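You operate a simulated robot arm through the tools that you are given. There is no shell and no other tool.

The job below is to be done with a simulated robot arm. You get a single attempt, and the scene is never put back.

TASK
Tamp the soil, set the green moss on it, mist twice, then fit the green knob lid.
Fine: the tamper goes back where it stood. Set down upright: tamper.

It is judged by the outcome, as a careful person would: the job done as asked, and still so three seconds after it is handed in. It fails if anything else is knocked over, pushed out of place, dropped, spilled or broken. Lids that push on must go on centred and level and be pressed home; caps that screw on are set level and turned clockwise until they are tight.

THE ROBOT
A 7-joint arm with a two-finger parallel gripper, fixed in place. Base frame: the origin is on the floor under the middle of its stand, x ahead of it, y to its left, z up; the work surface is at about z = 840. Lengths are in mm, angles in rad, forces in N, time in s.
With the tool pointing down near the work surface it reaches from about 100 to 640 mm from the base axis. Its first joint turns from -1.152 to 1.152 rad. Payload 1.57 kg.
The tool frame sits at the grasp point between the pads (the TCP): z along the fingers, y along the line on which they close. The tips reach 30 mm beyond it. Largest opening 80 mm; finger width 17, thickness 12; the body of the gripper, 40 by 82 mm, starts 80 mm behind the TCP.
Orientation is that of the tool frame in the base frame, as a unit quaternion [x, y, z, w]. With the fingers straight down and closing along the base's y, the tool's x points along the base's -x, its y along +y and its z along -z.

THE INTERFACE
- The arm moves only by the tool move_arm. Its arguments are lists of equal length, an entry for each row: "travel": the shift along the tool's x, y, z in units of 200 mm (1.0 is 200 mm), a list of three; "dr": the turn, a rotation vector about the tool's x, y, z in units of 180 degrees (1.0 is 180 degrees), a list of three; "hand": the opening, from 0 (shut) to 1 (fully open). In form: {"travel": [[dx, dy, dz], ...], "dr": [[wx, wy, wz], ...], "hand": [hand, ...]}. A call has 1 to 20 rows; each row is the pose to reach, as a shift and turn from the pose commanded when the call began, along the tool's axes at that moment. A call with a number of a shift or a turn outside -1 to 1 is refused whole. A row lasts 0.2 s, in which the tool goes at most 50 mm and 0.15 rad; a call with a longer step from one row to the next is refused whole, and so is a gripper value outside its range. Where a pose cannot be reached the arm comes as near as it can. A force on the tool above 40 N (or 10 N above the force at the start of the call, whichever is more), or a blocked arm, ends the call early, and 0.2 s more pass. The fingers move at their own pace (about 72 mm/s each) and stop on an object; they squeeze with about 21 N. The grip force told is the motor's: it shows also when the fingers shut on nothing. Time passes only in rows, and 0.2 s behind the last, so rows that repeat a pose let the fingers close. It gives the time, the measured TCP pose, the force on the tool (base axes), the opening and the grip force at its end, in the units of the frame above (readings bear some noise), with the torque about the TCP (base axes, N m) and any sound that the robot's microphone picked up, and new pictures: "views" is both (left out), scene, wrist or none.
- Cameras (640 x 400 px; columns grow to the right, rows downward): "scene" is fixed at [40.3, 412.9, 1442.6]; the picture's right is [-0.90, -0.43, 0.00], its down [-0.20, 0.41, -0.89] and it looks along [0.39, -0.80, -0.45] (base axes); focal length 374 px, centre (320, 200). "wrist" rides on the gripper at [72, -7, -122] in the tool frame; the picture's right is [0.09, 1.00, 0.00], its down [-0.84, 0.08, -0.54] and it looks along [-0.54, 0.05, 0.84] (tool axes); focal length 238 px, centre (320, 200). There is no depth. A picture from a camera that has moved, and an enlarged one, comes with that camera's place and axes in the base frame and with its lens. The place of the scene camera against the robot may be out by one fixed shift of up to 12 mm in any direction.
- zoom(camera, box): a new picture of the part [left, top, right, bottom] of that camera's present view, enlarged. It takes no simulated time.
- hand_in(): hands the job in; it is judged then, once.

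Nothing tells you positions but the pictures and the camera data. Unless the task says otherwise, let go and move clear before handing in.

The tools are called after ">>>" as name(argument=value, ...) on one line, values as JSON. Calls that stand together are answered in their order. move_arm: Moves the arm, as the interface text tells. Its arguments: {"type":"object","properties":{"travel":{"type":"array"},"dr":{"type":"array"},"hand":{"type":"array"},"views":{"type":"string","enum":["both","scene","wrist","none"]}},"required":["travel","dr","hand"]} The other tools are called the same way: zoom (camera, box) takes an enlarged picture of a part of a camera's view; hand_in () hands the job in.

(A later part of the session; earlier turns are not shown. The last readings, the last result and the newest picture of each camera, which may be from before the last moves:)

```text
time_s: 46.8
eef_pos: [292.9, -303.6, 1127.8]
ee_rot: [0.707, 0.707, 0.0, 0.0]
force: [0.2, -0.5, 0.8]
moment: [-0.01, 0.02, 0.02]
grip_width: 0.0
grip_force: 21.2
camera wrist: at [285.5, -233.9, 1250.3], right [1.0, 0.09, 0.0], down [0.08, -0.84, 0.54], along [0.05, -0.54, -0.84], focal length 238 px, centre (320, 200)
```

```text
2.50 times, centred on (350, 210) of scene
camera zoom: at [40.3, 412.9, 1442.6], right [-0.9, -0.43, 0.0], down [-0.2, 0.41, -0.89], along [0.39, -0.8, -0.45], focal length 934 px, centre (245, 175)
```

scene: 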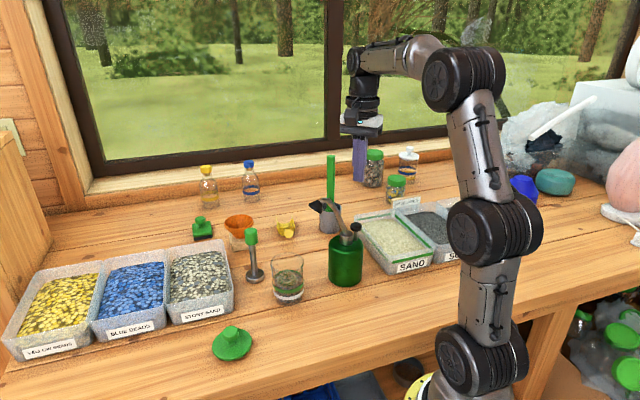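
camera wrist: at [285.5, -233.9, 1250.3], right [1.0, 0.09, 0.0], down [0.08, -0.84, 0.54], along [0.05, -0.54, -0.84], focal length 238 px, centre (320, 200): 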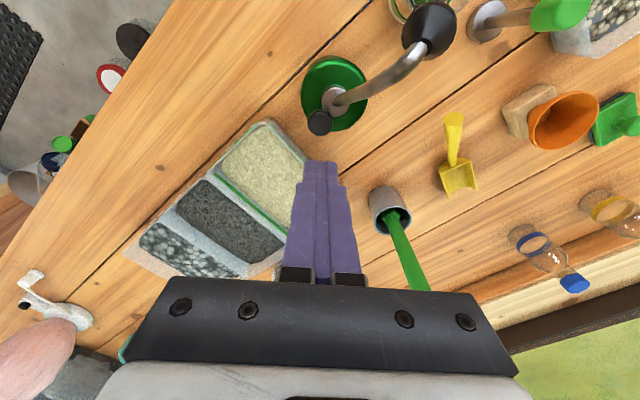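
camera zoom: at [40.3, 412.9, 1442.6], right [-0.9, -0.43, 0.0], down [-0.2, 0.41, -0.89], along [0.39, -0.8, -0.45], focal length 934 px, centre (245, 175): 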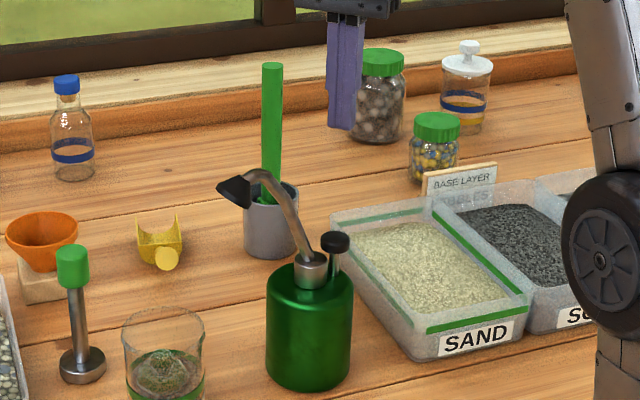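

The button is at (292, -305) and the spout leads away from it toward the jar. I lower the closed fingertips to just above the button, a touch to the side away from the neck.

>>> move_arm(travel=[[-0.0125, -0.01, 0.15], [-0.0125, -0.01, 0.3], [-0.0125, -0.01, 0.42], [-0.0125, -0.01, 0.51], [-0.0125, -0.01, 0.55], [-0.0125, -0.01, 0.55]], dr=[[0, 0, 0], [0, 0, 0], [0, 0, 0], [0, 0, 0], [0, 0, 0], [0, 0, 0]], hand=[0, 0, 0, 0, 0, 0])

>>> zoom(camera="wrist", box=[260, 60, 420, 220])

>>> zoom(camera="scene", box=[300, 160, 400, 290])

```text
time_s: 48.2
eef_pos: [291.4, -306.0, 1019.0]
ee_rot: [0.707, 0.707, 0.0, 0.0]
force: [-1.0, -0.2, -1.2]
moment: [-0.01, 0.01, -0.01]
grip_width: 0.2
grip_force: 20.9
camera wrist: at [283.6, -235.8, 1140.0], right [1.0, 0.09, 0.0], down [0.08, -0.84, 0.54], along [0.05, -0.54, -0.84], focal length 238 px, centre (320, 200)
```

scene: 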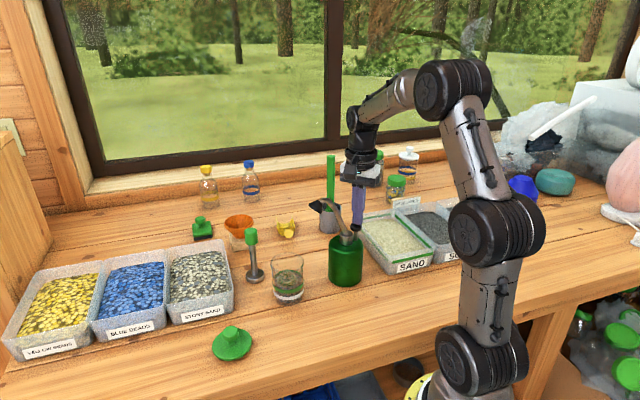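
wrist: 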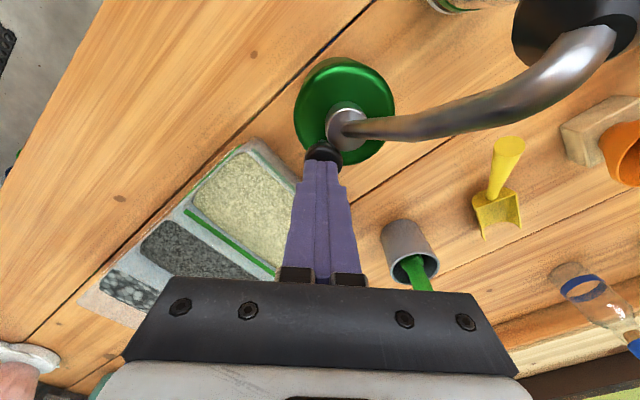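

```text
2.50 times, centred on (340, 140) of wrist
camera zoom: at [283.6, -235.8, 1140.0], right [1.0, 0.09, 0.0], down [0.08, -0.84, 0.54], along [0.05, -0.54, -0.84], focal length 596 px, centre (270, 350)
```

zoom: 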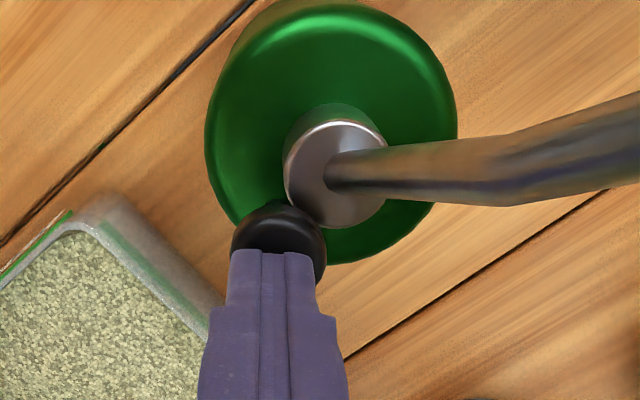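

```text
3.08 times, centred on (350, 225) of scene
camera zoom: at [40.4, 412.9, 1442.6], right [-0.9, -0.43, 0.0], down [-0.2, 0.41, -0.89], along [0.39, -0.8, -0.45], focal length 1150 px, centre (228, 123)
```

zoom: 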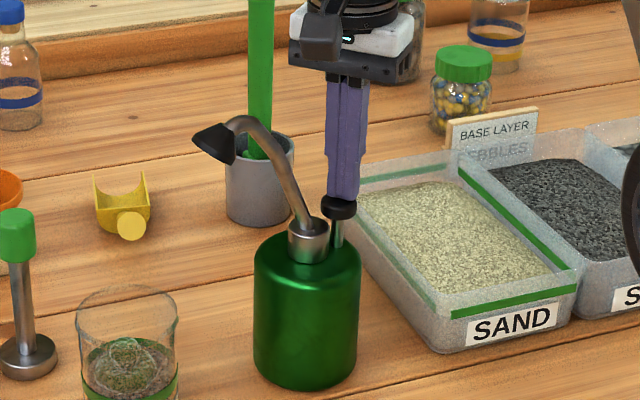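

The closed fingertips are above the button. I press down in small steps, watching the force and listening.

>>> move_arm(travel=[[0, 0, 0.01], [0, 0, 0.02], [0, 0, 0.03], [0, 0, 0.035], [0, 0, 0.04]], dr=[[0, 0, 0], [0, 0, 0], [0, 0, 0], [0, 0, 0], [0, 0, 0]], hand=[0, 0, 0, 0, 0], views="none")

```text
time_s: 49.4
eef_pos: [291.2, -306.5, 1010.5]
ee_rot: [0.707, 0.707, 0.0, 0.0]
force: [0.5, -0.7, 2.2]
moment: [-0.01, -0.05, 0.01]
grip_width: 0.2
grip_force: 21.3
heard: click
```

A click was heard with light force. I look to see what has happened.

>>> zoom(camera="scene", box=[240, 180, 400, 310])

>>> zoom(camera="wrist", box=[260, 0, 640, 220])

```text
3.08 times, centred on (320, 245) of scene
camera zoom: at [40.4, 412.9, 1442.6], right [-0.9, -0.43, 0.0], down [-0.2, 0.41, -0.89], along [0.39, -0.8, -0.45], focal length 1150 px, centre (320, 62)
```

zoom: 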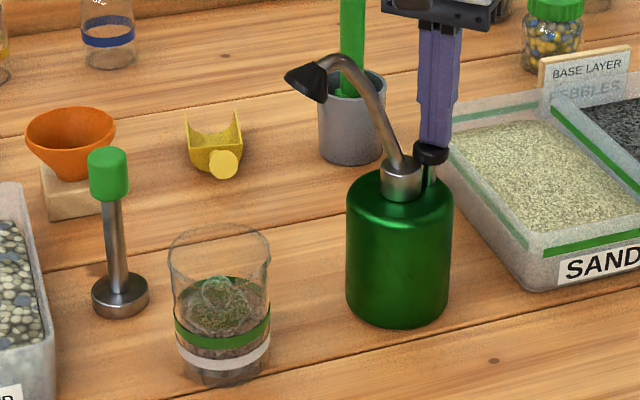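

```text
1.68 times, centred on (450, 110) of wrist
camera zoom: at [283.2, -236.0, 1132.7], right [1.0, 0.09, 0.0], down [0.08, -0.84, 0.54], along [0.05, -0.54, -0.84], focal length 401 px, centre (101, 352)
```

zoom: 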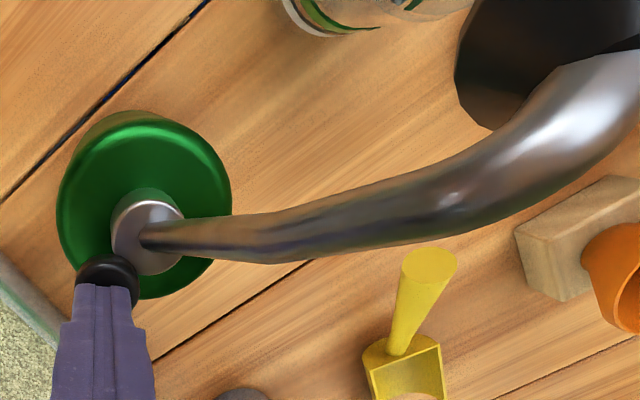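

The button has gone down about 5 mm. I press slightly further to be sure of a full stroke, watching the force.

>>> move_arm(travel=[[0, 0, 0.004], [0, 0, 0.008], [0, 0, 0.01]], dr=[[0, 0, 0], [0, 0, 0], [0, 0, 0]], hand=[0, 0, 0], views="both")

>>> zoom(camera="scene", box=[240, 180, 400, 310])

```text
time_s: 50.2
eef_pos: [289.7, -306.1, 1008.9]
ee_rot: [0.707, 0.707, 0.0, 0.0]
force: [1.1, -0.7, 3.2]
moment: [-0.01, -0.03, 0.02]
grip_width: 0.0
grip_force: 21.0
camera wrist: at [283.2, -236.0, 1130.5], right [1.0, 0.09, 0.0], down [0.08, -0.84, 0.54], along [0.05, -0.54, -0.84], focal length 238 px, centre (320, 200)
```

scene: 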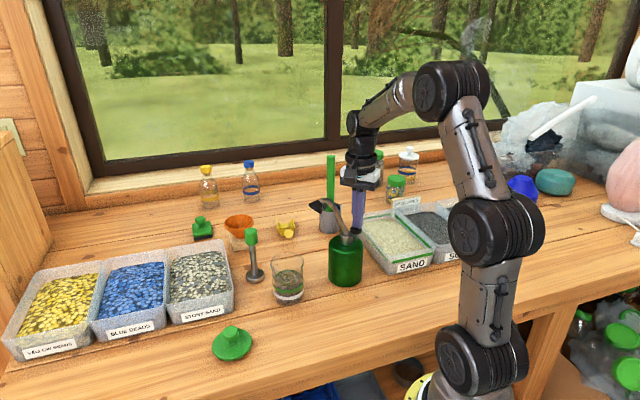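
wrist: 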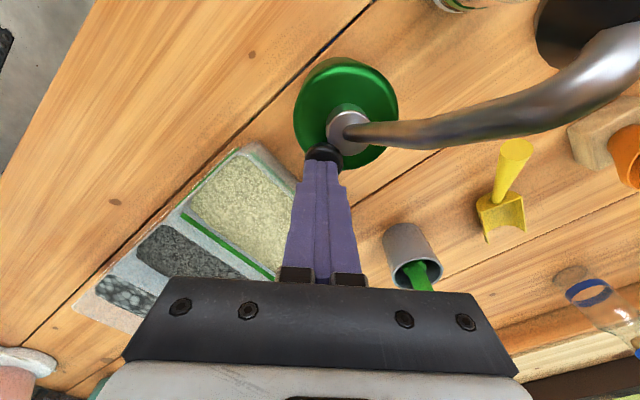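

```text
3.08 times, centred on (320, 245) of scene
camera zoom: at [40.3, 412.9, 1442.6], right [-0.9, -0.43, 0.0], down [-0.2, 0.41, -0.89], along [0.39, -0.8, -0.45], focal length 1150 px, centre (320, 62)
```

zoom: 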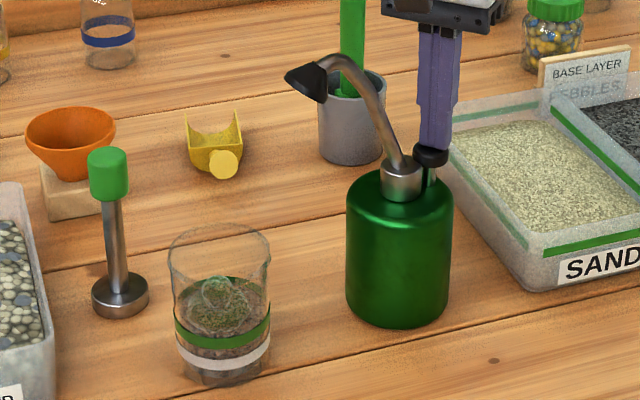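

Only a light spring force so far. I follow the stroke further until it stops.

>>> move_arm(travel=[[0, 0, 0.005], [0, 0, 0.01], [0, 0, 0.015], [0, 0, 0.015]], dr=[[0, 0, 0], [0, 0, 0], [0, 0, 0], [0, 0, 0]], hand=[0, 0, 0, 0], views="none")

```text
time_s: 51.2
eef_pos: [291.1, -306.8, 1006.2]
ee_rot: [0.708, 0.707, 0.0, 0.002]
force: [-1.1, 2.7, 10.1]
moment: [0.09, 0.0, 0.01]
grip_width: 0.0
grip_force: 21.0
```

The button reached its stop at about 10 N. I release it fully and let it come back up.

>>> move_arm(travel=[[0, 0, -0.02], [0, 0, -0.05], [0, 0, -0.08], [0, 0, -0.08], [0, 0, -0.08], [0, 0, -0.08]], dr=[[0, 0, 0], [0, 0, 0], [0, 0, 0], [0, 0, 0], [0, 0, 0], [0, 0, 0]], hand=[0, 0, 0, 0, 0, 0], views="scene")

>>> zoom(camera="scene", box=[240, 180, 400, 310])

>>> zoom(camera="wrist", box=[260, 60, 420, 220])

```text
time_s: 52.6
eef_pos: [289.4, -307.7, 1022.1]
ee_rot: [0.707, 0.707, 0.0, -0.001]
force: [0.4, 0.4, 0.1]
moment: [0.04, 0.03, 0.0]
grip_width: 0.0
grip_force: 20.6
```

scene: 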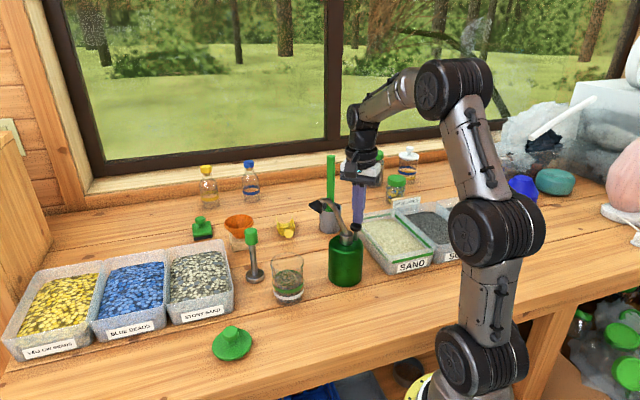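

```text
3.08 times, centred on (320, 245) of scene
camera zoom: at [40.3, 412.9, 1442.6], right [-0.9, -0.43, 0.0], down [-0.2, 0.41, -0.89], along [0.39, -0.8, -0.45], focal length 1150 px, centre (320, 62)
```

zoom: 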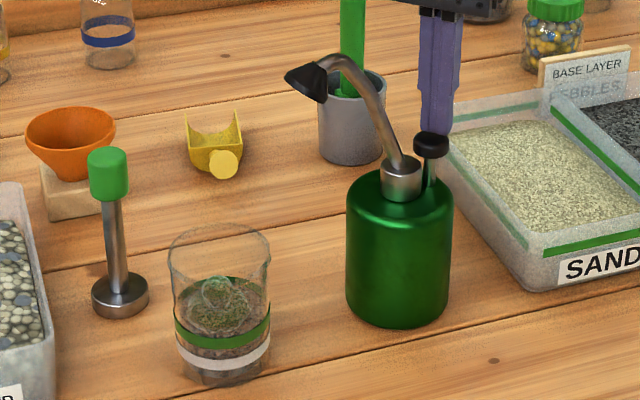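

```text
2.50 times, centred on (340, 140) of wrist
camera zoom: at [283.0, -236.2, 1143.5], right [1.0, 0.09, 0.0], down [0.08, -0.84, 0.54], along [0.05, -0.54, -0.84], focal length 596 px, centre (270, 350)
```

zoom: 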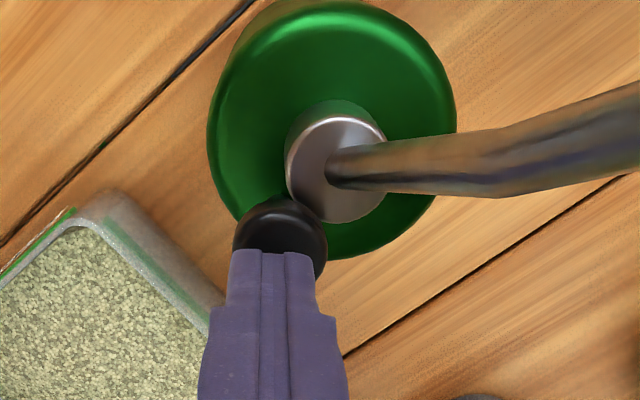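

The button has sprung back and the mister has not moved. I press a second time with one full stroke.

>>> move_arm(travel=[[0, 0, 0.02], [0, 0, 0.035], [0, 0, 0.05], [0, 0, 0.065], [0, 0, 0.075], [0, 0, 0.078], [0, 0, 0.078]], dr=[[0, 0, 0], [0, 0, 0], [0, 0, 0], [0, 0, 0], [0, 0, 0], [0, 0, 0], [0, 0, 0]], hand=[0, 0, 0, 0, 0, 0, 0], views="both")

>>> zoom(camera="scene", box=[240, 180, 400, 310])

```text
time_s: 54.2
eef_pos: [290.5, -306.4, 1005.9]
ee_rot: [0.707, 0.707, 0.0, 0.001]
force: [0.0, -2.8, 6.5]
moment: [-0.06, -0.01, 0.0]
grip_width: 0.2
grip_force: 21.3
heard: click
camera wrist: at [282.9, -236.0, 1128.1], right [1.0, 0.09, 0.0], down [0.08, -0.84, 0.54], along [0.05, -0.54, -0.84], focal length 238 px, centre (320, 200)
```

scene: 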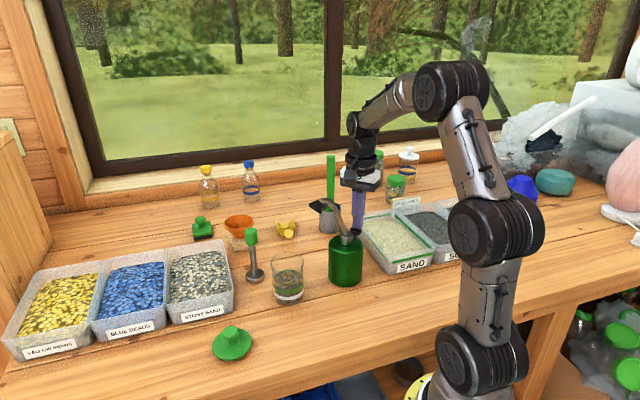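
wrist: 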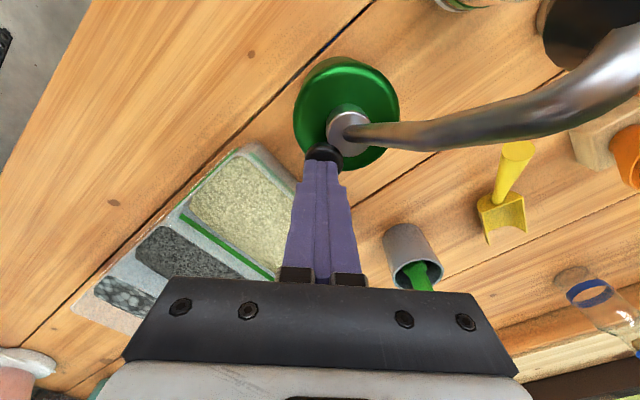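

```text
3.08 times, centred on (320, 245) of scene
camera zoom: at [40.3, 412.9, 1442.6], right [-0.9, -0.43, 0.0], down [-0.2, 0.41, -0.89], along [0.39, -0.8, -0.45], focal length 1150 px, centre (320, 62)
```

zoom: 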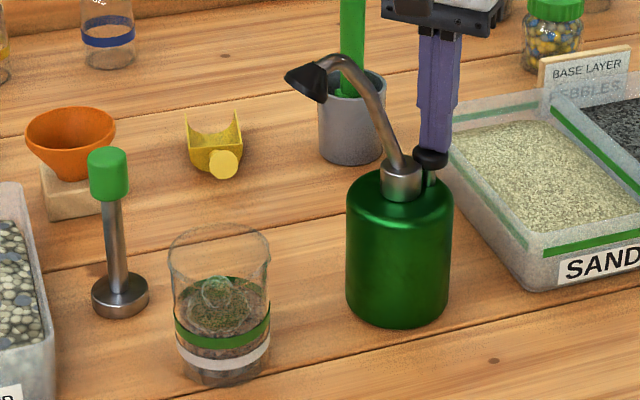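

A second click was heard. I compare the moss in the jar now with the earlier picture, and look at the nozzle.

>>> zoom(camera="scene", box=[240, 220, 330, 310])

>>> zoom(camera="scene", box=[300, 185, 350, 225])

```text
4.44 times, centred on (285, 265) of scene
camera zoom: at [40.3, 412.9, 1442.6], right [-0.9, -0.43, 0.0], down [-0.2, 0.41, -0.89], along [0.39, -0.8, -0.45], focal length 1661 px, centre (476, -89)
```

zoom: 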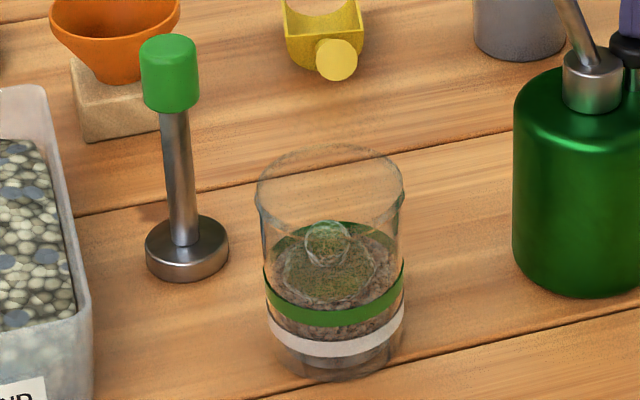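

```text
10.00 times, centred on (325, 205) of scene
camera zoom: at [40.3, 412.9, 1442.6], right [-0.9, -0.43, 0.0], down [-0.2, 0.41, -0.89], along [0.39, -0.8, -0.45], focal length 3738 px, centre (270, 150)
```

zoom: 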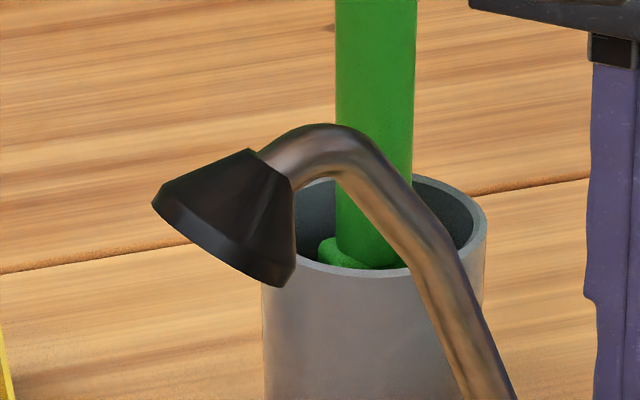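

The two strokes are done. I rise clear of the mister and start toward the lid.

>>> move_arm(travel=[[0, 0, -0.05], [0, 0, -0.2], [0, 0, -0.4], [0, 0, -0.6], [0, 0, -0.8], [0.1, 0.04, -0.85], [0.28, 0.12, -0.85], [0.46, 0.2, -0.85], [0.64, 0.28, -0.85], [0.82, 0.36, -0.85], [0.95, 0.45, -0.85], [1.0, 0.55, -0.85], [1.0, 0.55, -0.85]], dr=[[0, 0, 0], [0, 0, 0], [0, 0, 0], [0, 0, 0], [0, 0, 0], [0, 0, 0], [0, 0, 0], [0, 0, 0], [0, 0, 0], [0, 0, 0], [0, 0, 0], [0, 0, 0], [0, 0, 0]], hand=[0, 0, 0, 0, 0, 0, 0, 0, 0, 0, 0, 0, 0])

>>> zoom(camera="wrist", box=[220, 60, 380, 220])

```text
time_s: 57.0
eef_pos: [401.1, -106.0, 1177.9]
ee_rot: [0.707, 0.707, 0.0, 0.0]
force: [-0.4, 0.3, 0.8]
moment: [0.0, 0.02, 0.02]
grip_width: 0.1
grip_force: 20.9
camera wrist: at [394.0, -35.9, 1298.5], right [1.0, 0.09, 0.0], down [0.08, -0.84, 0.54], along [0.05, -0.54, -0.84], focal length 238 px, centre (320, 200)
```

scene: 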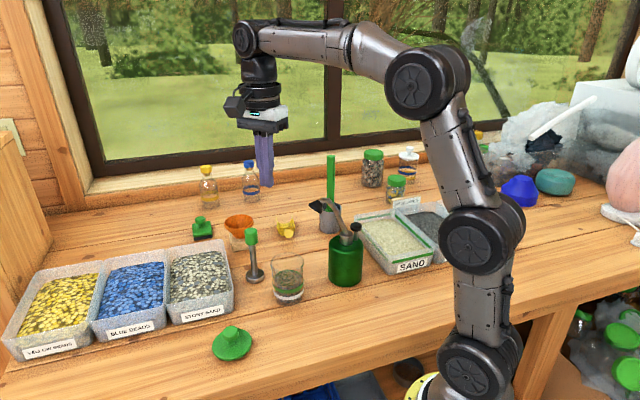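
wrist: 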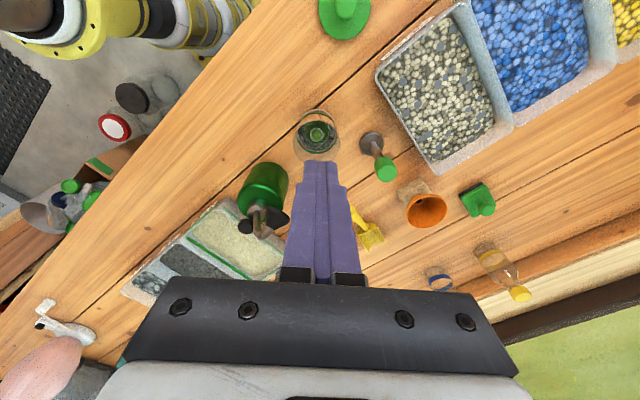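

```text
2.50 times, centred on (300, 140) of wrist
camera zoom: at [394.0, -35.9, 1298.5], right [1.0, 0.09, 0.0], down [0.08, -0.84, 0.54], along [0.05, -0.54, -0.84], focal length 596 px, centre (370, 350)
```

zoom: 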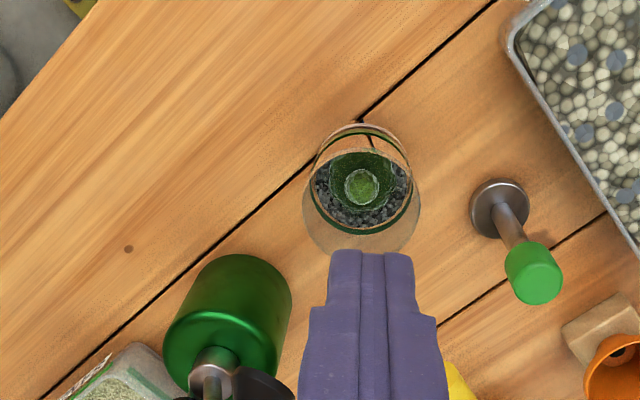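

The mister stands where it was. I open the fingers and go above the lid to measure it.

>>> move_arm(travel=[[0.15, 0.03, 0], [0.32, 0.06, 0.05], [0.48, 0.09, 0.2], [0.6075, 0.125, 0.38], [0.6075, 0.125, 0.55], [0.6075, 0.125, 0.55]], dr=[[0, 0, 0], [0, 0, 0], [0, 0, 0], [0, 0, 0], [0, 0, 0], [0, 0, 0]], hand=[0, 0.5, 1, 1, 1, 1])

>>> zoom(camera="wrist", box=[240, 60, 400, 200])

>>> zoom(camera="scene", box=[200, 240, 320, 370])

```text
time_s: 58.4
eef_pos: [425.9, 15.8, 1065.6]
ee_rot: [0.707, 0.707, 0.001, 0.0]
force: [-0.5, -0.1, 1.0]
moment: [-0.03, -0.03, -0.06]
grip_width: 80.1
grip_force: 0.0
camera wrist: at [418.1, 86.3, 1187.8], right [1.0, 0.09, 0.0], down [0.08, -0.84, 0.54], along [0.05, -0.54, -0.84], focal length 238 px, centre (320, 200)
```

scene: 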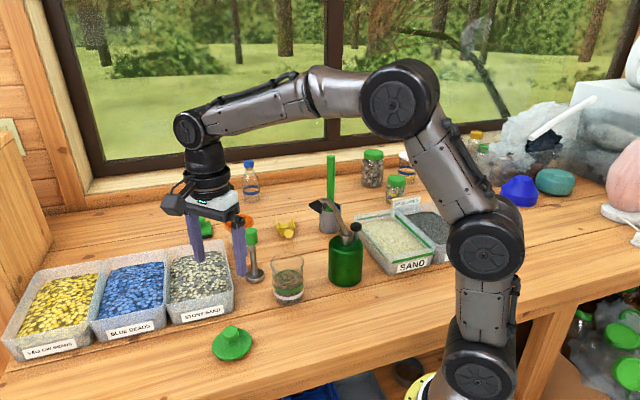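
wrist: 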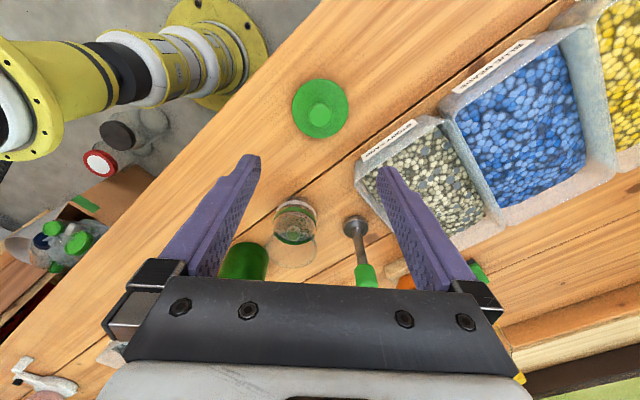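

```text
2.86 times, centred on (320, 130) of wrist
camera zoom: at [418.1, 86.3, 1187.8], right [1.0, 0.09, 0.0], down [0.08, -0.84, 0.54], along [0.05, -0.54, -0.84], focal length 681 px, centre (320, 400)
```

zoom: 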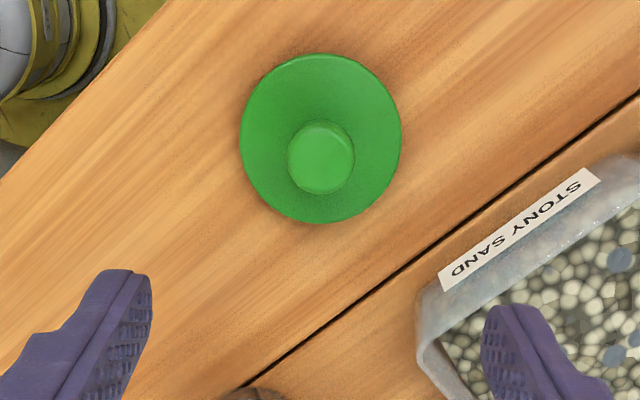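

```text
3.08 times, centred on (260, 305) of scene
camera zoom: at [40.3, 412.9, 1442.6], right [-0.9, -0.43, 0.0], down [-0.2, 0.41, -0.89], along [0.39, -0.8, -0.45], focal length 1150 px, centre (505, -123)
```

zoom: 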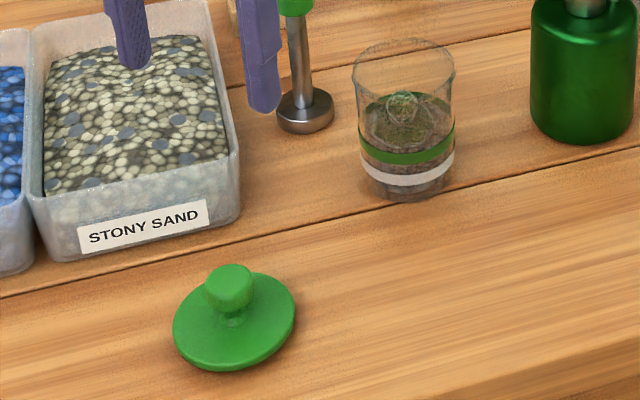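

The lid's disc is centred near (425, 15), about 76 mm across, with a mushroom knob whose top is near z 884. I descend with the fingers straddling the knob, staying above the disc, then check.

>>> move_arm(travel=[[0.005, 0, 0.2], [0.005, 0, 0.4], [0.005, 0, 0.6], [0.005, 0, 0.75], [0.005, 0, 0.85], [0.005, 0, 0.89], [0.005, 0, 0.89]], dr=[[0, 0, 0], [0, 0, 0], [0, 0, 0], [0, 0, 0], [0, 0, 0], [0, 0, 0], [0, 0, 0]], hand=[1, 0.8, 0.7, 0.7, 0.7, 0.7, 0.7])

>>> zoom(camera="wrist", box=[240, 90, 400, 230])

>>> zoom(camera="scene", box=[190, 300, 280, 380])

```text
time_s: 60.0
eef_pos: [424.6, 15.4, 887.1]
ee_rot: [0.707, 0.708, 0.001, 0.0]
force: [0.0, 0.7, -0.5]
moment: [0.01, 0.01, 0.01]
grip_width: 56.1
grip_force: 0.0
camera wrist: at [418.2, 86.4, 1009.3], right [1.0, 0.09, 0.0], down [0.08, -0.84, 0.54], along [0.05, -0.54, -0.84], focal length 238 px, centre (320, 200)
```

scene: 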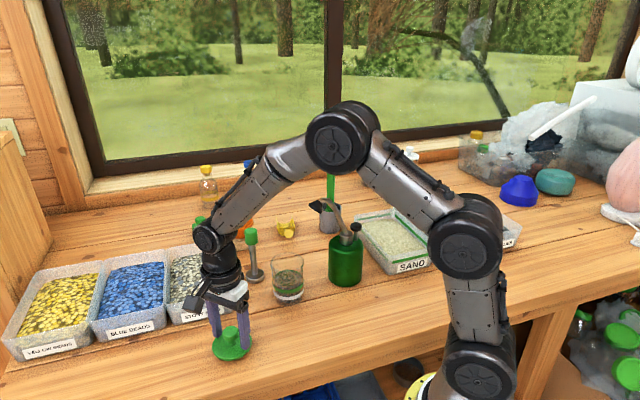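
wrist: 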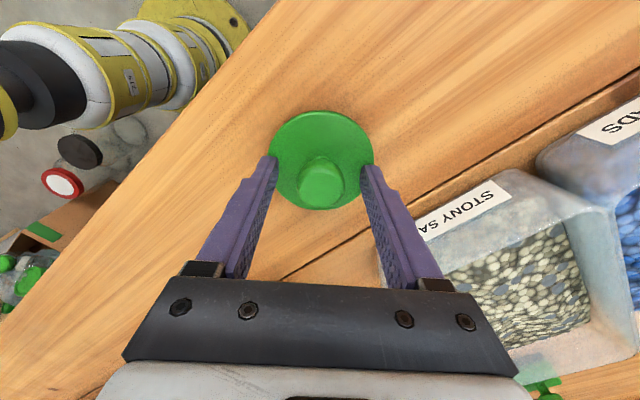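

```text
2.86 times, centred on (320, 160) of wrist
camera zoom: at [418.2, 86.4, 1009.3], right [1.0, 0.09, 0.0], down [0.08, -0.84, 0.54], along [0.05, -0.54, -0.84], focal length 681 px, centre (320, 314)
```

zoom: 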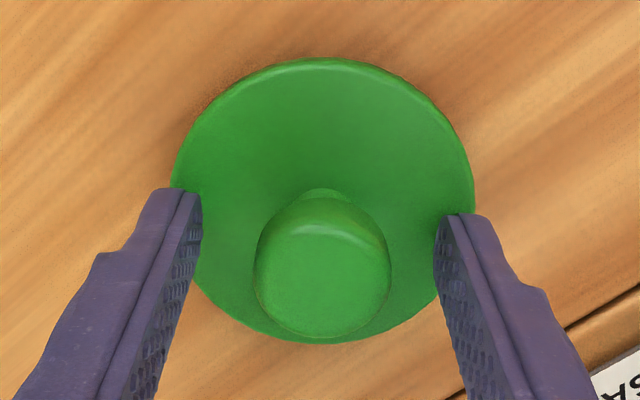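

```text
5.00 times, centred on (235, 340) of scene
camera zoom: at [40.4, 412.9, 1442.6], right [-0.9, -0.43, 0.0], down [-0.2, 0.41, -0.89], along [0.39, -0.8, -0.45], focal length 1869 px, centre (745, -500)
```

zoom: 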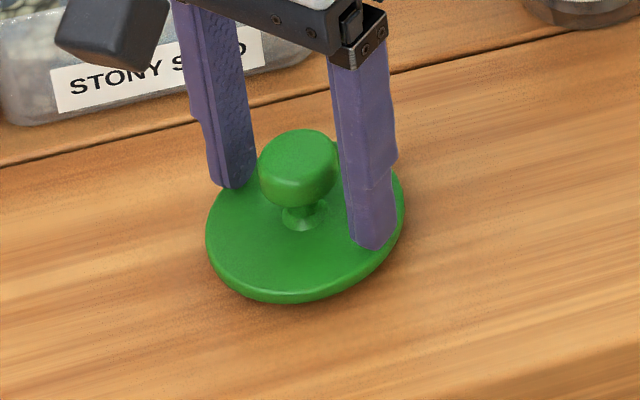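

The knob is centred between the fingers and the tips are clear of the disc. I close on the knob.

>>> move_arm(travel=[[0, 0, 0], [0, 0, 0], [0, 0, 0], [0, 0, 0], [0, 0, 0]], dr=[[0, 0, 0], [0, 0, 0], [0, 0, 0], [0, 0, 0], [0, 0, 0]], hand=[0.55, 0.42, 0.3, 0.15, 0])

>>> zoom(camera="wrist", box=[240, 90, 400, 230])

>>> zoom(camera="scene", box=[190, 300, 280, 380])

```text
time_s: 61.2
eef_pos: [425.5, 15.1, 887.9]
ee_rot: [0.707, 0.707, -0.001, 0.0]
force: [-0.3, 0.8, -0.5]
moment: [-0.02, 0.0, 0.0]
grip_width: 28.7
grip_force: 21.2
camera wrist: at [418.3, 86.4, 1009.6], right [1.0, 0.09, 0.0], down [0.08, -0.84, 0.54], along [0.05, -0.54, -0.84], focal length 238 px, centre (320, 200)
```

scene: 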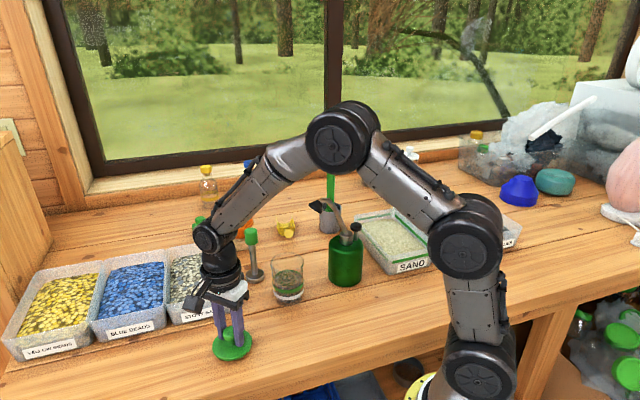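
wrist: 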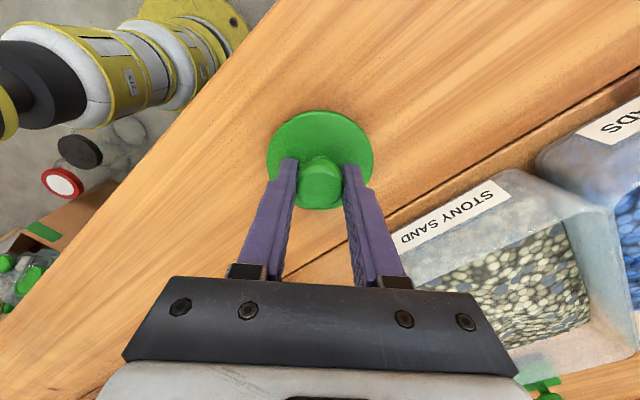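

```text
2.86 times, centred on (320, 160) of wrist
camera zoom: at [418.3, 86.4, 1009.6], right [1.0, 0.09, 0.0], down [0.08, -0.84, 0.54], along [0.05, -0.54, -0.84], focal length 681 px, centre (320, 314)
```

zoom: 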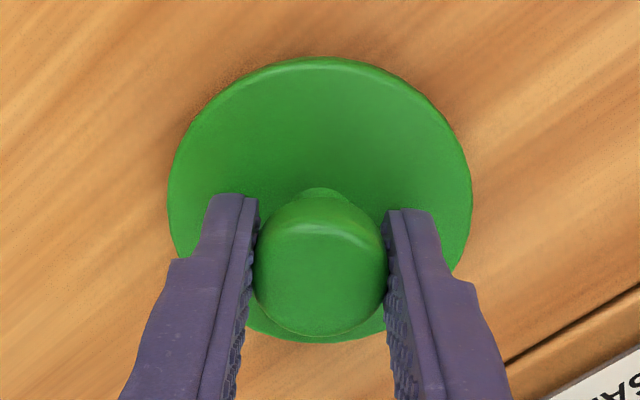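

```text
5.00 times, centred on (235, 340) of scene
camera zoom: at [40.4, 412.9, 1442.6], right [-0.9, -0.43, 0.0], down [-0.2, 0.41, -0.89], along [0.39, -0.8, -0.45], focal length 1869 px, centre (745, -500)
```

zoom: 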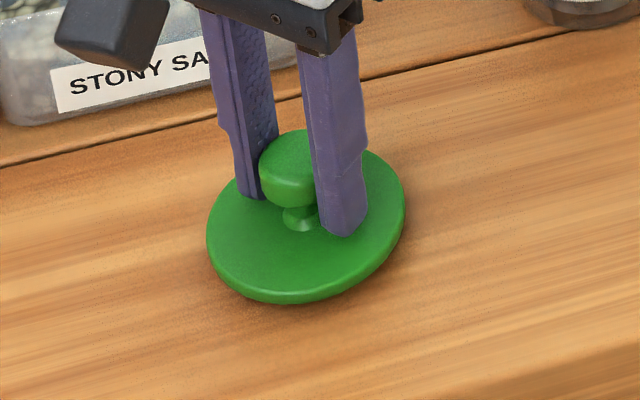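

The knob is held at 28.7 mm. I lift the lid and look at its underside.

>>> move_arm(travel=[[0, 0, -0.04], [0, 0, -0.15], [0, 0, -0.35], [0, 0, -0.55], [0, 0, -0.76], [0, 0, -0.76]], dr=[[0, 0, 0], [0, 0, 0], [0, 0, 0], [0, 0, 0], [0, 0, 0], [0, 0, 0]], hand=[0, 0, 0, 0, 0, 0])

>>> zoom(camera="scene", box=[160, 210, 280, 320])

>>> zoom(camera="wrist", box=[240, 90, 400, 230])

```text
time_s: 62.6
eef_pos: [424.9, 16.1, 1040.2]
ee_rot: [0.707, 0.707, 0.001, 0.001]
force: [-0.1, -0.3, -1.2]
moment: [0.01, 0.0, 0.05]
grip_width: 28.5
grip_force: 21.4
camera wrist: at [418.6, 86.4, 1162.1], right [1.0, 0.09, 0.0], down [0.08, -0.84, 0.54], along [0.05, -0.54, -0.84], focal length 238 px, centre (320, 200)
```

scene: 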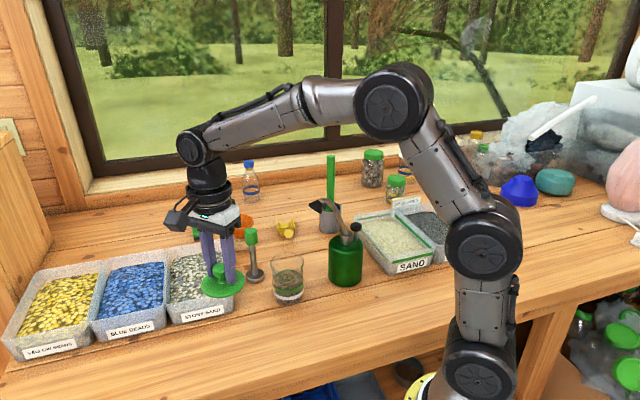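
wrist: 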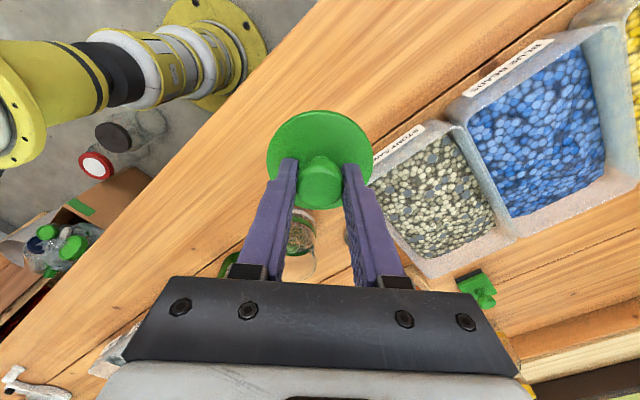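

```text
3.64 times, centred on (220, 265) of scene
camera zoom: at [40.3, 412.9, 1442.6], right [-0.9, -0.43, 0.0], down [-0.2, 0.41, -0.89], along [0.39, -0.8, -0.45], focal length 1359 px, centre (684, -36)
```

zoom: 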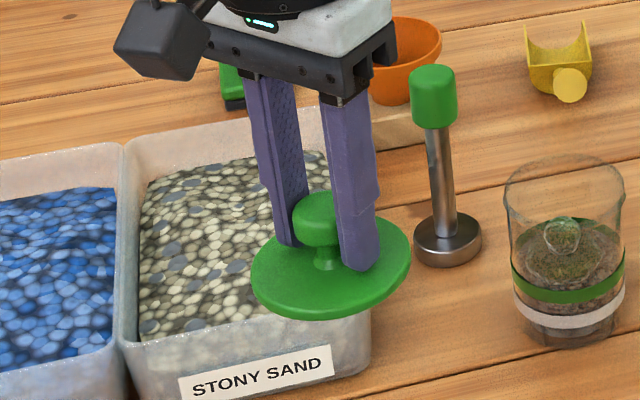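

```text
2.86 times, centred on (320, 160) of wrist
camera zoom: at [418.6, 86.4, 1162.1], right [1.0, 0.09, 0.0], down [0.08, -0.84, 0.54], along [0.05, -0.54, -0.84], focal length 681 px, centre (320, 314)
```

zoom: 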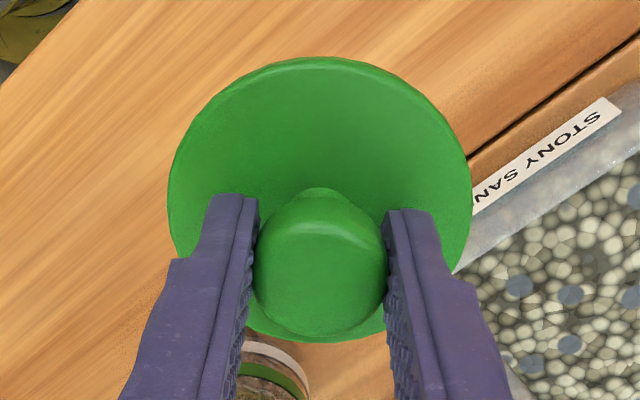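

The lid hangs level. Re-working all the views, I take the jar's centre to be about (399.5, -162.5), so I carry the lid there at a safe height and then compare lid and rim directly.

>>> move_arm(travel=[[-0.15, -0.02, 0], [-0.33, -0.045, 0], [-0.51, -0.075, 0], [-0.69, -0.1, 0], [-0.83, -0.12, 0], [-0.8815, -0.1275, 0], [-0.8815, -0.1275, 0.1], [-0.8815, -0.1275, 0.17], [-0.8815, -0.1275, 0.17]], dr=[[0, 0, 0], [0, 0, 0], [0, 0, 0], [0, 0, 0], [0, 0, 0], [0, 0, 0], [0, 0, 0], [0, 0, 0], [0, 0, 0]], hand=[0, 0, 0, 0, 0, 0, 0, 0, 0])

>>> zoom(camera="wrist", box=[240, 70, 400, 230])

>>> zoom(camera="scene", box=[240, 215, 340, 315])

```text
time_s: 64.6
eef_pos: [399.7, -160.2, 1005.7]
ee_rot: [0.707, 0.707, 0.0, 0.0]
force: [-0.6, 0.3, -0.1]
moment: [0.02, 0.04, 0.01]
grip_width: 28.7
grip_force: 21.0
camera wrist: at [392.7, -89.9, 1127.8], right [1.0, 0.09, 0.0], down [0.08, -0.84, 0.54], along [0.05, -0.54, -0.84], focal length 238 px, centre (320, 200)
```

scene: 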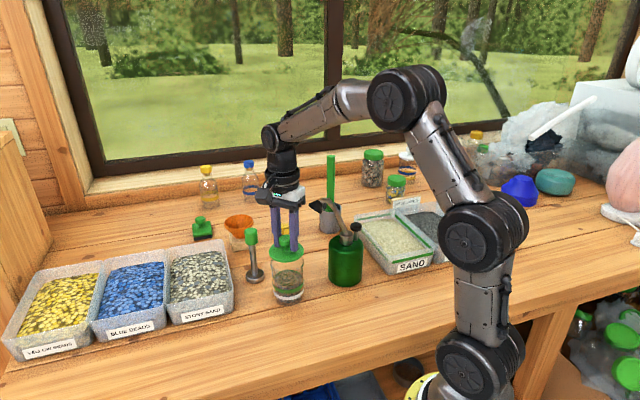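
wrist: 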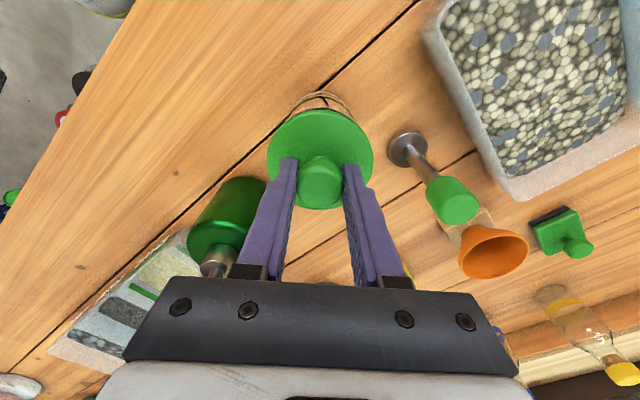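

```text
2.50 times, centred on (320, 150) of wrist
camera zoom: at [392.7, -89.9, 1127.8], right [1.0, 0.09, 0.0], down [0.08, -0.84, 0.54], along [0.05, -0.54, -0.84], focal length 596 px, centre (320, 325)
```

zoom: 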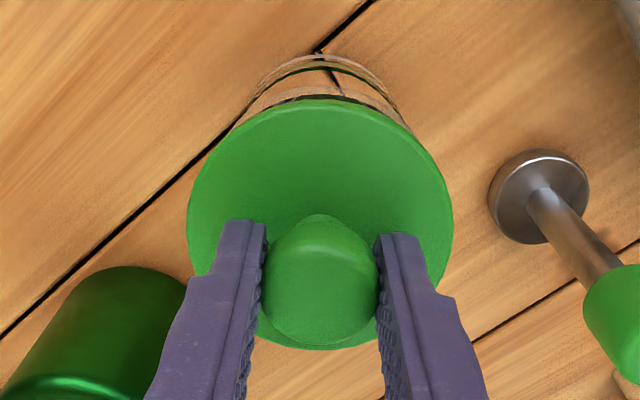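

```text
4.00 times, centred on (290, 265) of scene
camera zoom: at [40.4, 412.9, 1442.6], right [-0.9, -0.43, 0.0], down [-0.2, 0.41, -0.89], along [0.39, -0.8, -0.45], focal length 1495 px, centre (440, -60)
```

zoom: 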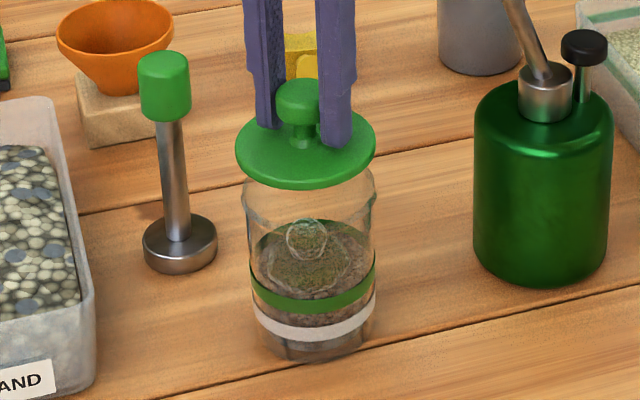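

The lid is about 25 mm above the rim. I enlarge the edges of lid and jar in both views to measure the remaining offset.

>>> zoom(camera="scene", box=[265, 235, 320, 285])

>>> zoom(camera="wrist", box=[280, 80, 360, 140])

```text
8.00 times, centred on (292, 260) of scene
camera zoom: at [40.4, 412.9, 1442.6], right [-0.9, -0.43, 0.0], down [-0.2, 0.41, -0.89], along [0.39, -0.8, -0.45], focal length 2990 px, centre (540, -280)
```

zoom: 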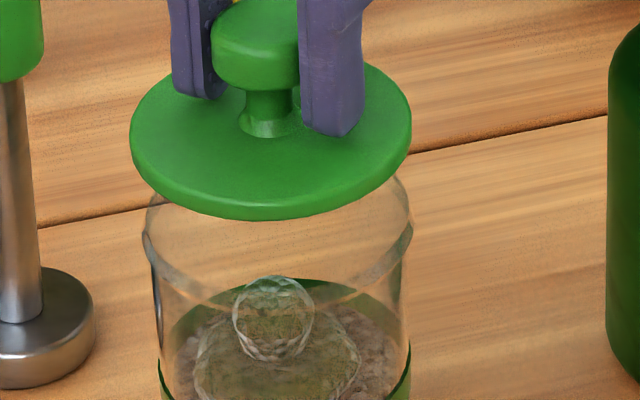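

```text
6.67 times, centred on (320, 110) of wrist
camera zoom: at [392.7, -89.9, 1127.8], right [1.0, 0.09, 0.0], down [0.08, -0.84, 0.54], along [0.05, -0.54, -0.84], focal length 1589 px, centre (320, 800)
```

zoom: 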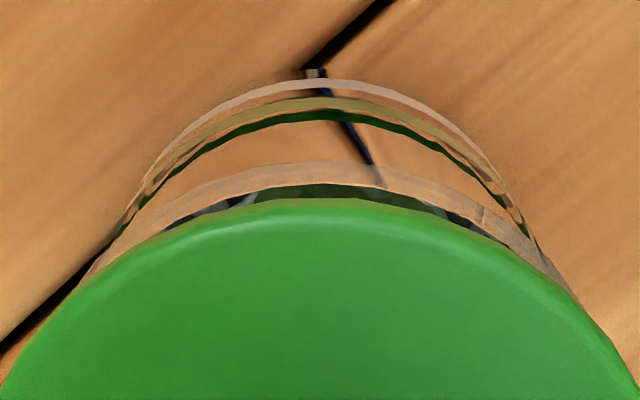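

The offset is under 1 mm. I correct it, and lower until the lid's underside is just above the rim for a last check.

>>> move_arm(travel=[[-0.004, -0.0025, 0.02], [-0.004, -0.0025, 0.045], [-0.004, -0.0025, 0.065], [-0.004, -0.0025, 0.065], [-0.004, -0.0025, 0.065]], dr=[[0, 0, 0], [0, 0, 0], [0, 0, 0], [0, 0, 0], [0, 0, 0]], hand=[0, 0, 0, 0, 0], views="none")

>>> zoom(camera="scene", box=[265, 235, 320, 285])

>>> zoom(camera="wrist", box=[280, 80, 360, 140])

```text
time_s: 65.8
eef_pos: [398.7, -159.8, 992.6]
ee_rot: [0.707, 0.708, 0.0, 0.0]
force: [0.0, 0.3, -0.3]
moment: [0.01, 0.03, -0.02]
grip_width: 28.8
grip_force: 21.3
```

```text
8.00 times, centred on (292, 260) of scene
camera zoom: at [40.4, 412.9, 1442.6], right [-0.9, -0.43, 0.0], down [-0.2, 0.41, -0.89], along [0.39, -0.8, -0.45], focal length 2990 px, centre (540, -280)
```

zoom: 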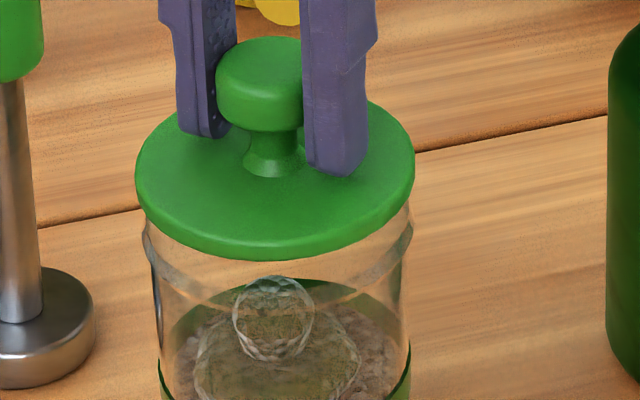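

```text
6.67 times, centred on (320, 110) of wrist
camera zoom: at [392.3, -90.5, 1114.5], right [1.0, 0.09, 0.0], down [0.08, -0.84, 0.54], along [0.05, -0.54, -0.84], focal length 1589 px, centre (320, 800)
```

zoom: 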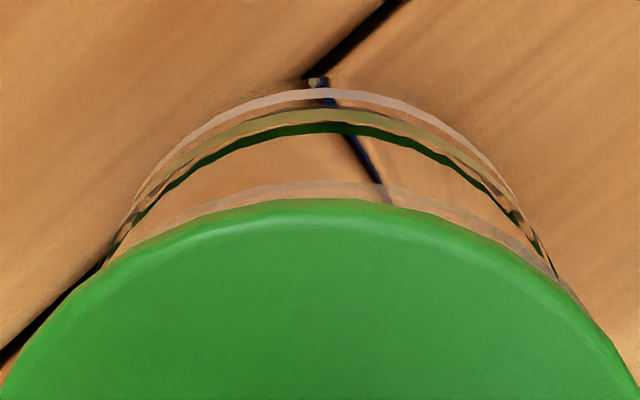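

Lid and rim line up within about half a millimetre. I lower slowly in 1 mm steps, watching for contact.

>>> move_arm(travel=[[-0.001, -0.001, 0.01], [-0.001, -0.001, 0.02], [-0.001, -0.001, 0.03], [-0.001, -0.001, 0.035], [-0.001, -0.001, 0.04], [-0.001, -0.001, 0.04]], dr=[[0, 0, 0], [0, 0, 0], [0, 0, 0], [0, 0, 0], [0, 0, 0], [0, 0, 0]], hand=[0, 0, 0, 0, 0, 0], views="none")

```text
time_s: 67.2
eef_pos: [398.0, -161.0, 985.5]
ee_rot: [0.707, 0.707, 0.0, 0.001]
force: [-0.9, 0.7, 0.2]
moment: [-0.01, 0.01, 0.0]
grip_width: 28.8
grip_force: 21.1
```

>>> move_arm(travel=[[0, 0, 0.005], [0, 0, 0.01], [0, 0, 0.013], [0, 0, 0.016], [0, 0, 0.016]], dr=[[0, 0, 0], [0, 0, 0], [0, 0, 0], [0, 0, 0], [0, 0, 0]], hand=[0, 0, 0, 0, 0], views="none")

>>> zoom(camera="scene", box=[265, 235, 320, 285])

>>> zoom(camera="wrist", box=[280, 80, 360, 140])

```text
time_s: 68.4
eef_pos: [399.4, -161.6, 982.3]
ee_rot: [0.708, 0.707, 0.0, 0.0]
force: [0.3, 1.3, 0.4]
moment: [0.0, 0.0, 0.06]
grip_width: 28.7
grip_force: 21.0
```

```text
8.00 times, centred on (292, 260) of scene
camera zoom: at [40.4, 412.9, 1442.6], right [-0.9, -0.43, 0.0], down [-0.2, 0.41, -0.89], along [0.39, -0.8, -0.45], focal length 2990 px, centre (540, -280)
```

zoom: 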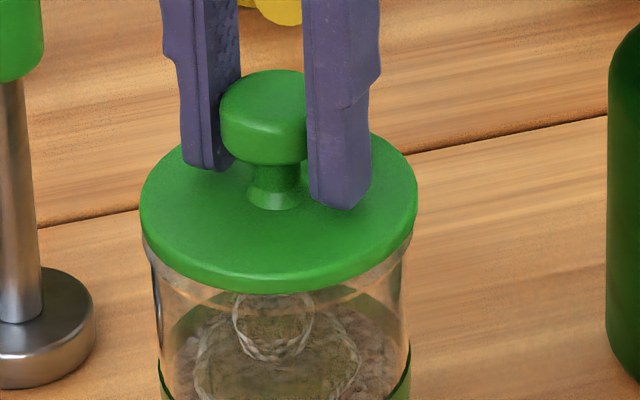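

```text
6.67 times, centred on (320, 110) of wrist
camera zoom: at [391.8, -90.8, 1103.5], right [1.0, 0.09, 0.0], down [0.08, -0.84, 0.54], along [0.05, -0.54, -0.84], focal length 1589 px, centre (320, 800)
```

zoom: 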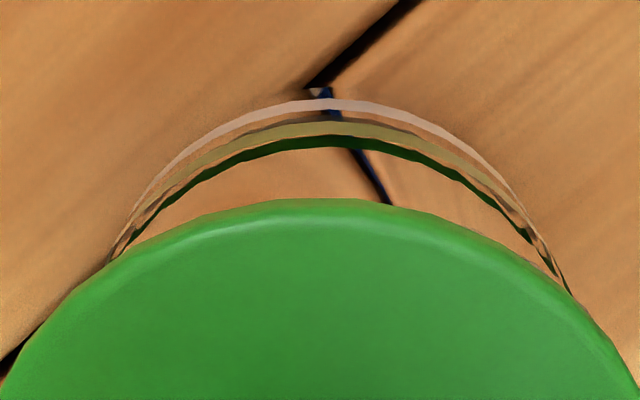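

The lid is nearly down on the rim and still centred. I continue in half-millimetre steps until it touches.

>>> move_arm(travel=[[0, 0, 0.003], [0, 0, 0.006], [0, 0, 0.009], [0, 0, 0.012], [0, 0, 0.012]], dr=[[0, 0, 0], [0, 0, 0], [0, 0, 0], [0, 0, 0], [0, 0, 0]], hand=[0, 0, 0, 0, 0], views="none")

```text
time_s: 69.6
eef_pos: [400.0, -161.9, 982.2]
ee_rot: [0.708, 0.707, 0.001, 0.003]
force: [2.6, -3.1, 17.6]
moment: [0.07, 0.01, 0.02]
grip_width: 28.6
grip_force: 21.1
heard: snap
```

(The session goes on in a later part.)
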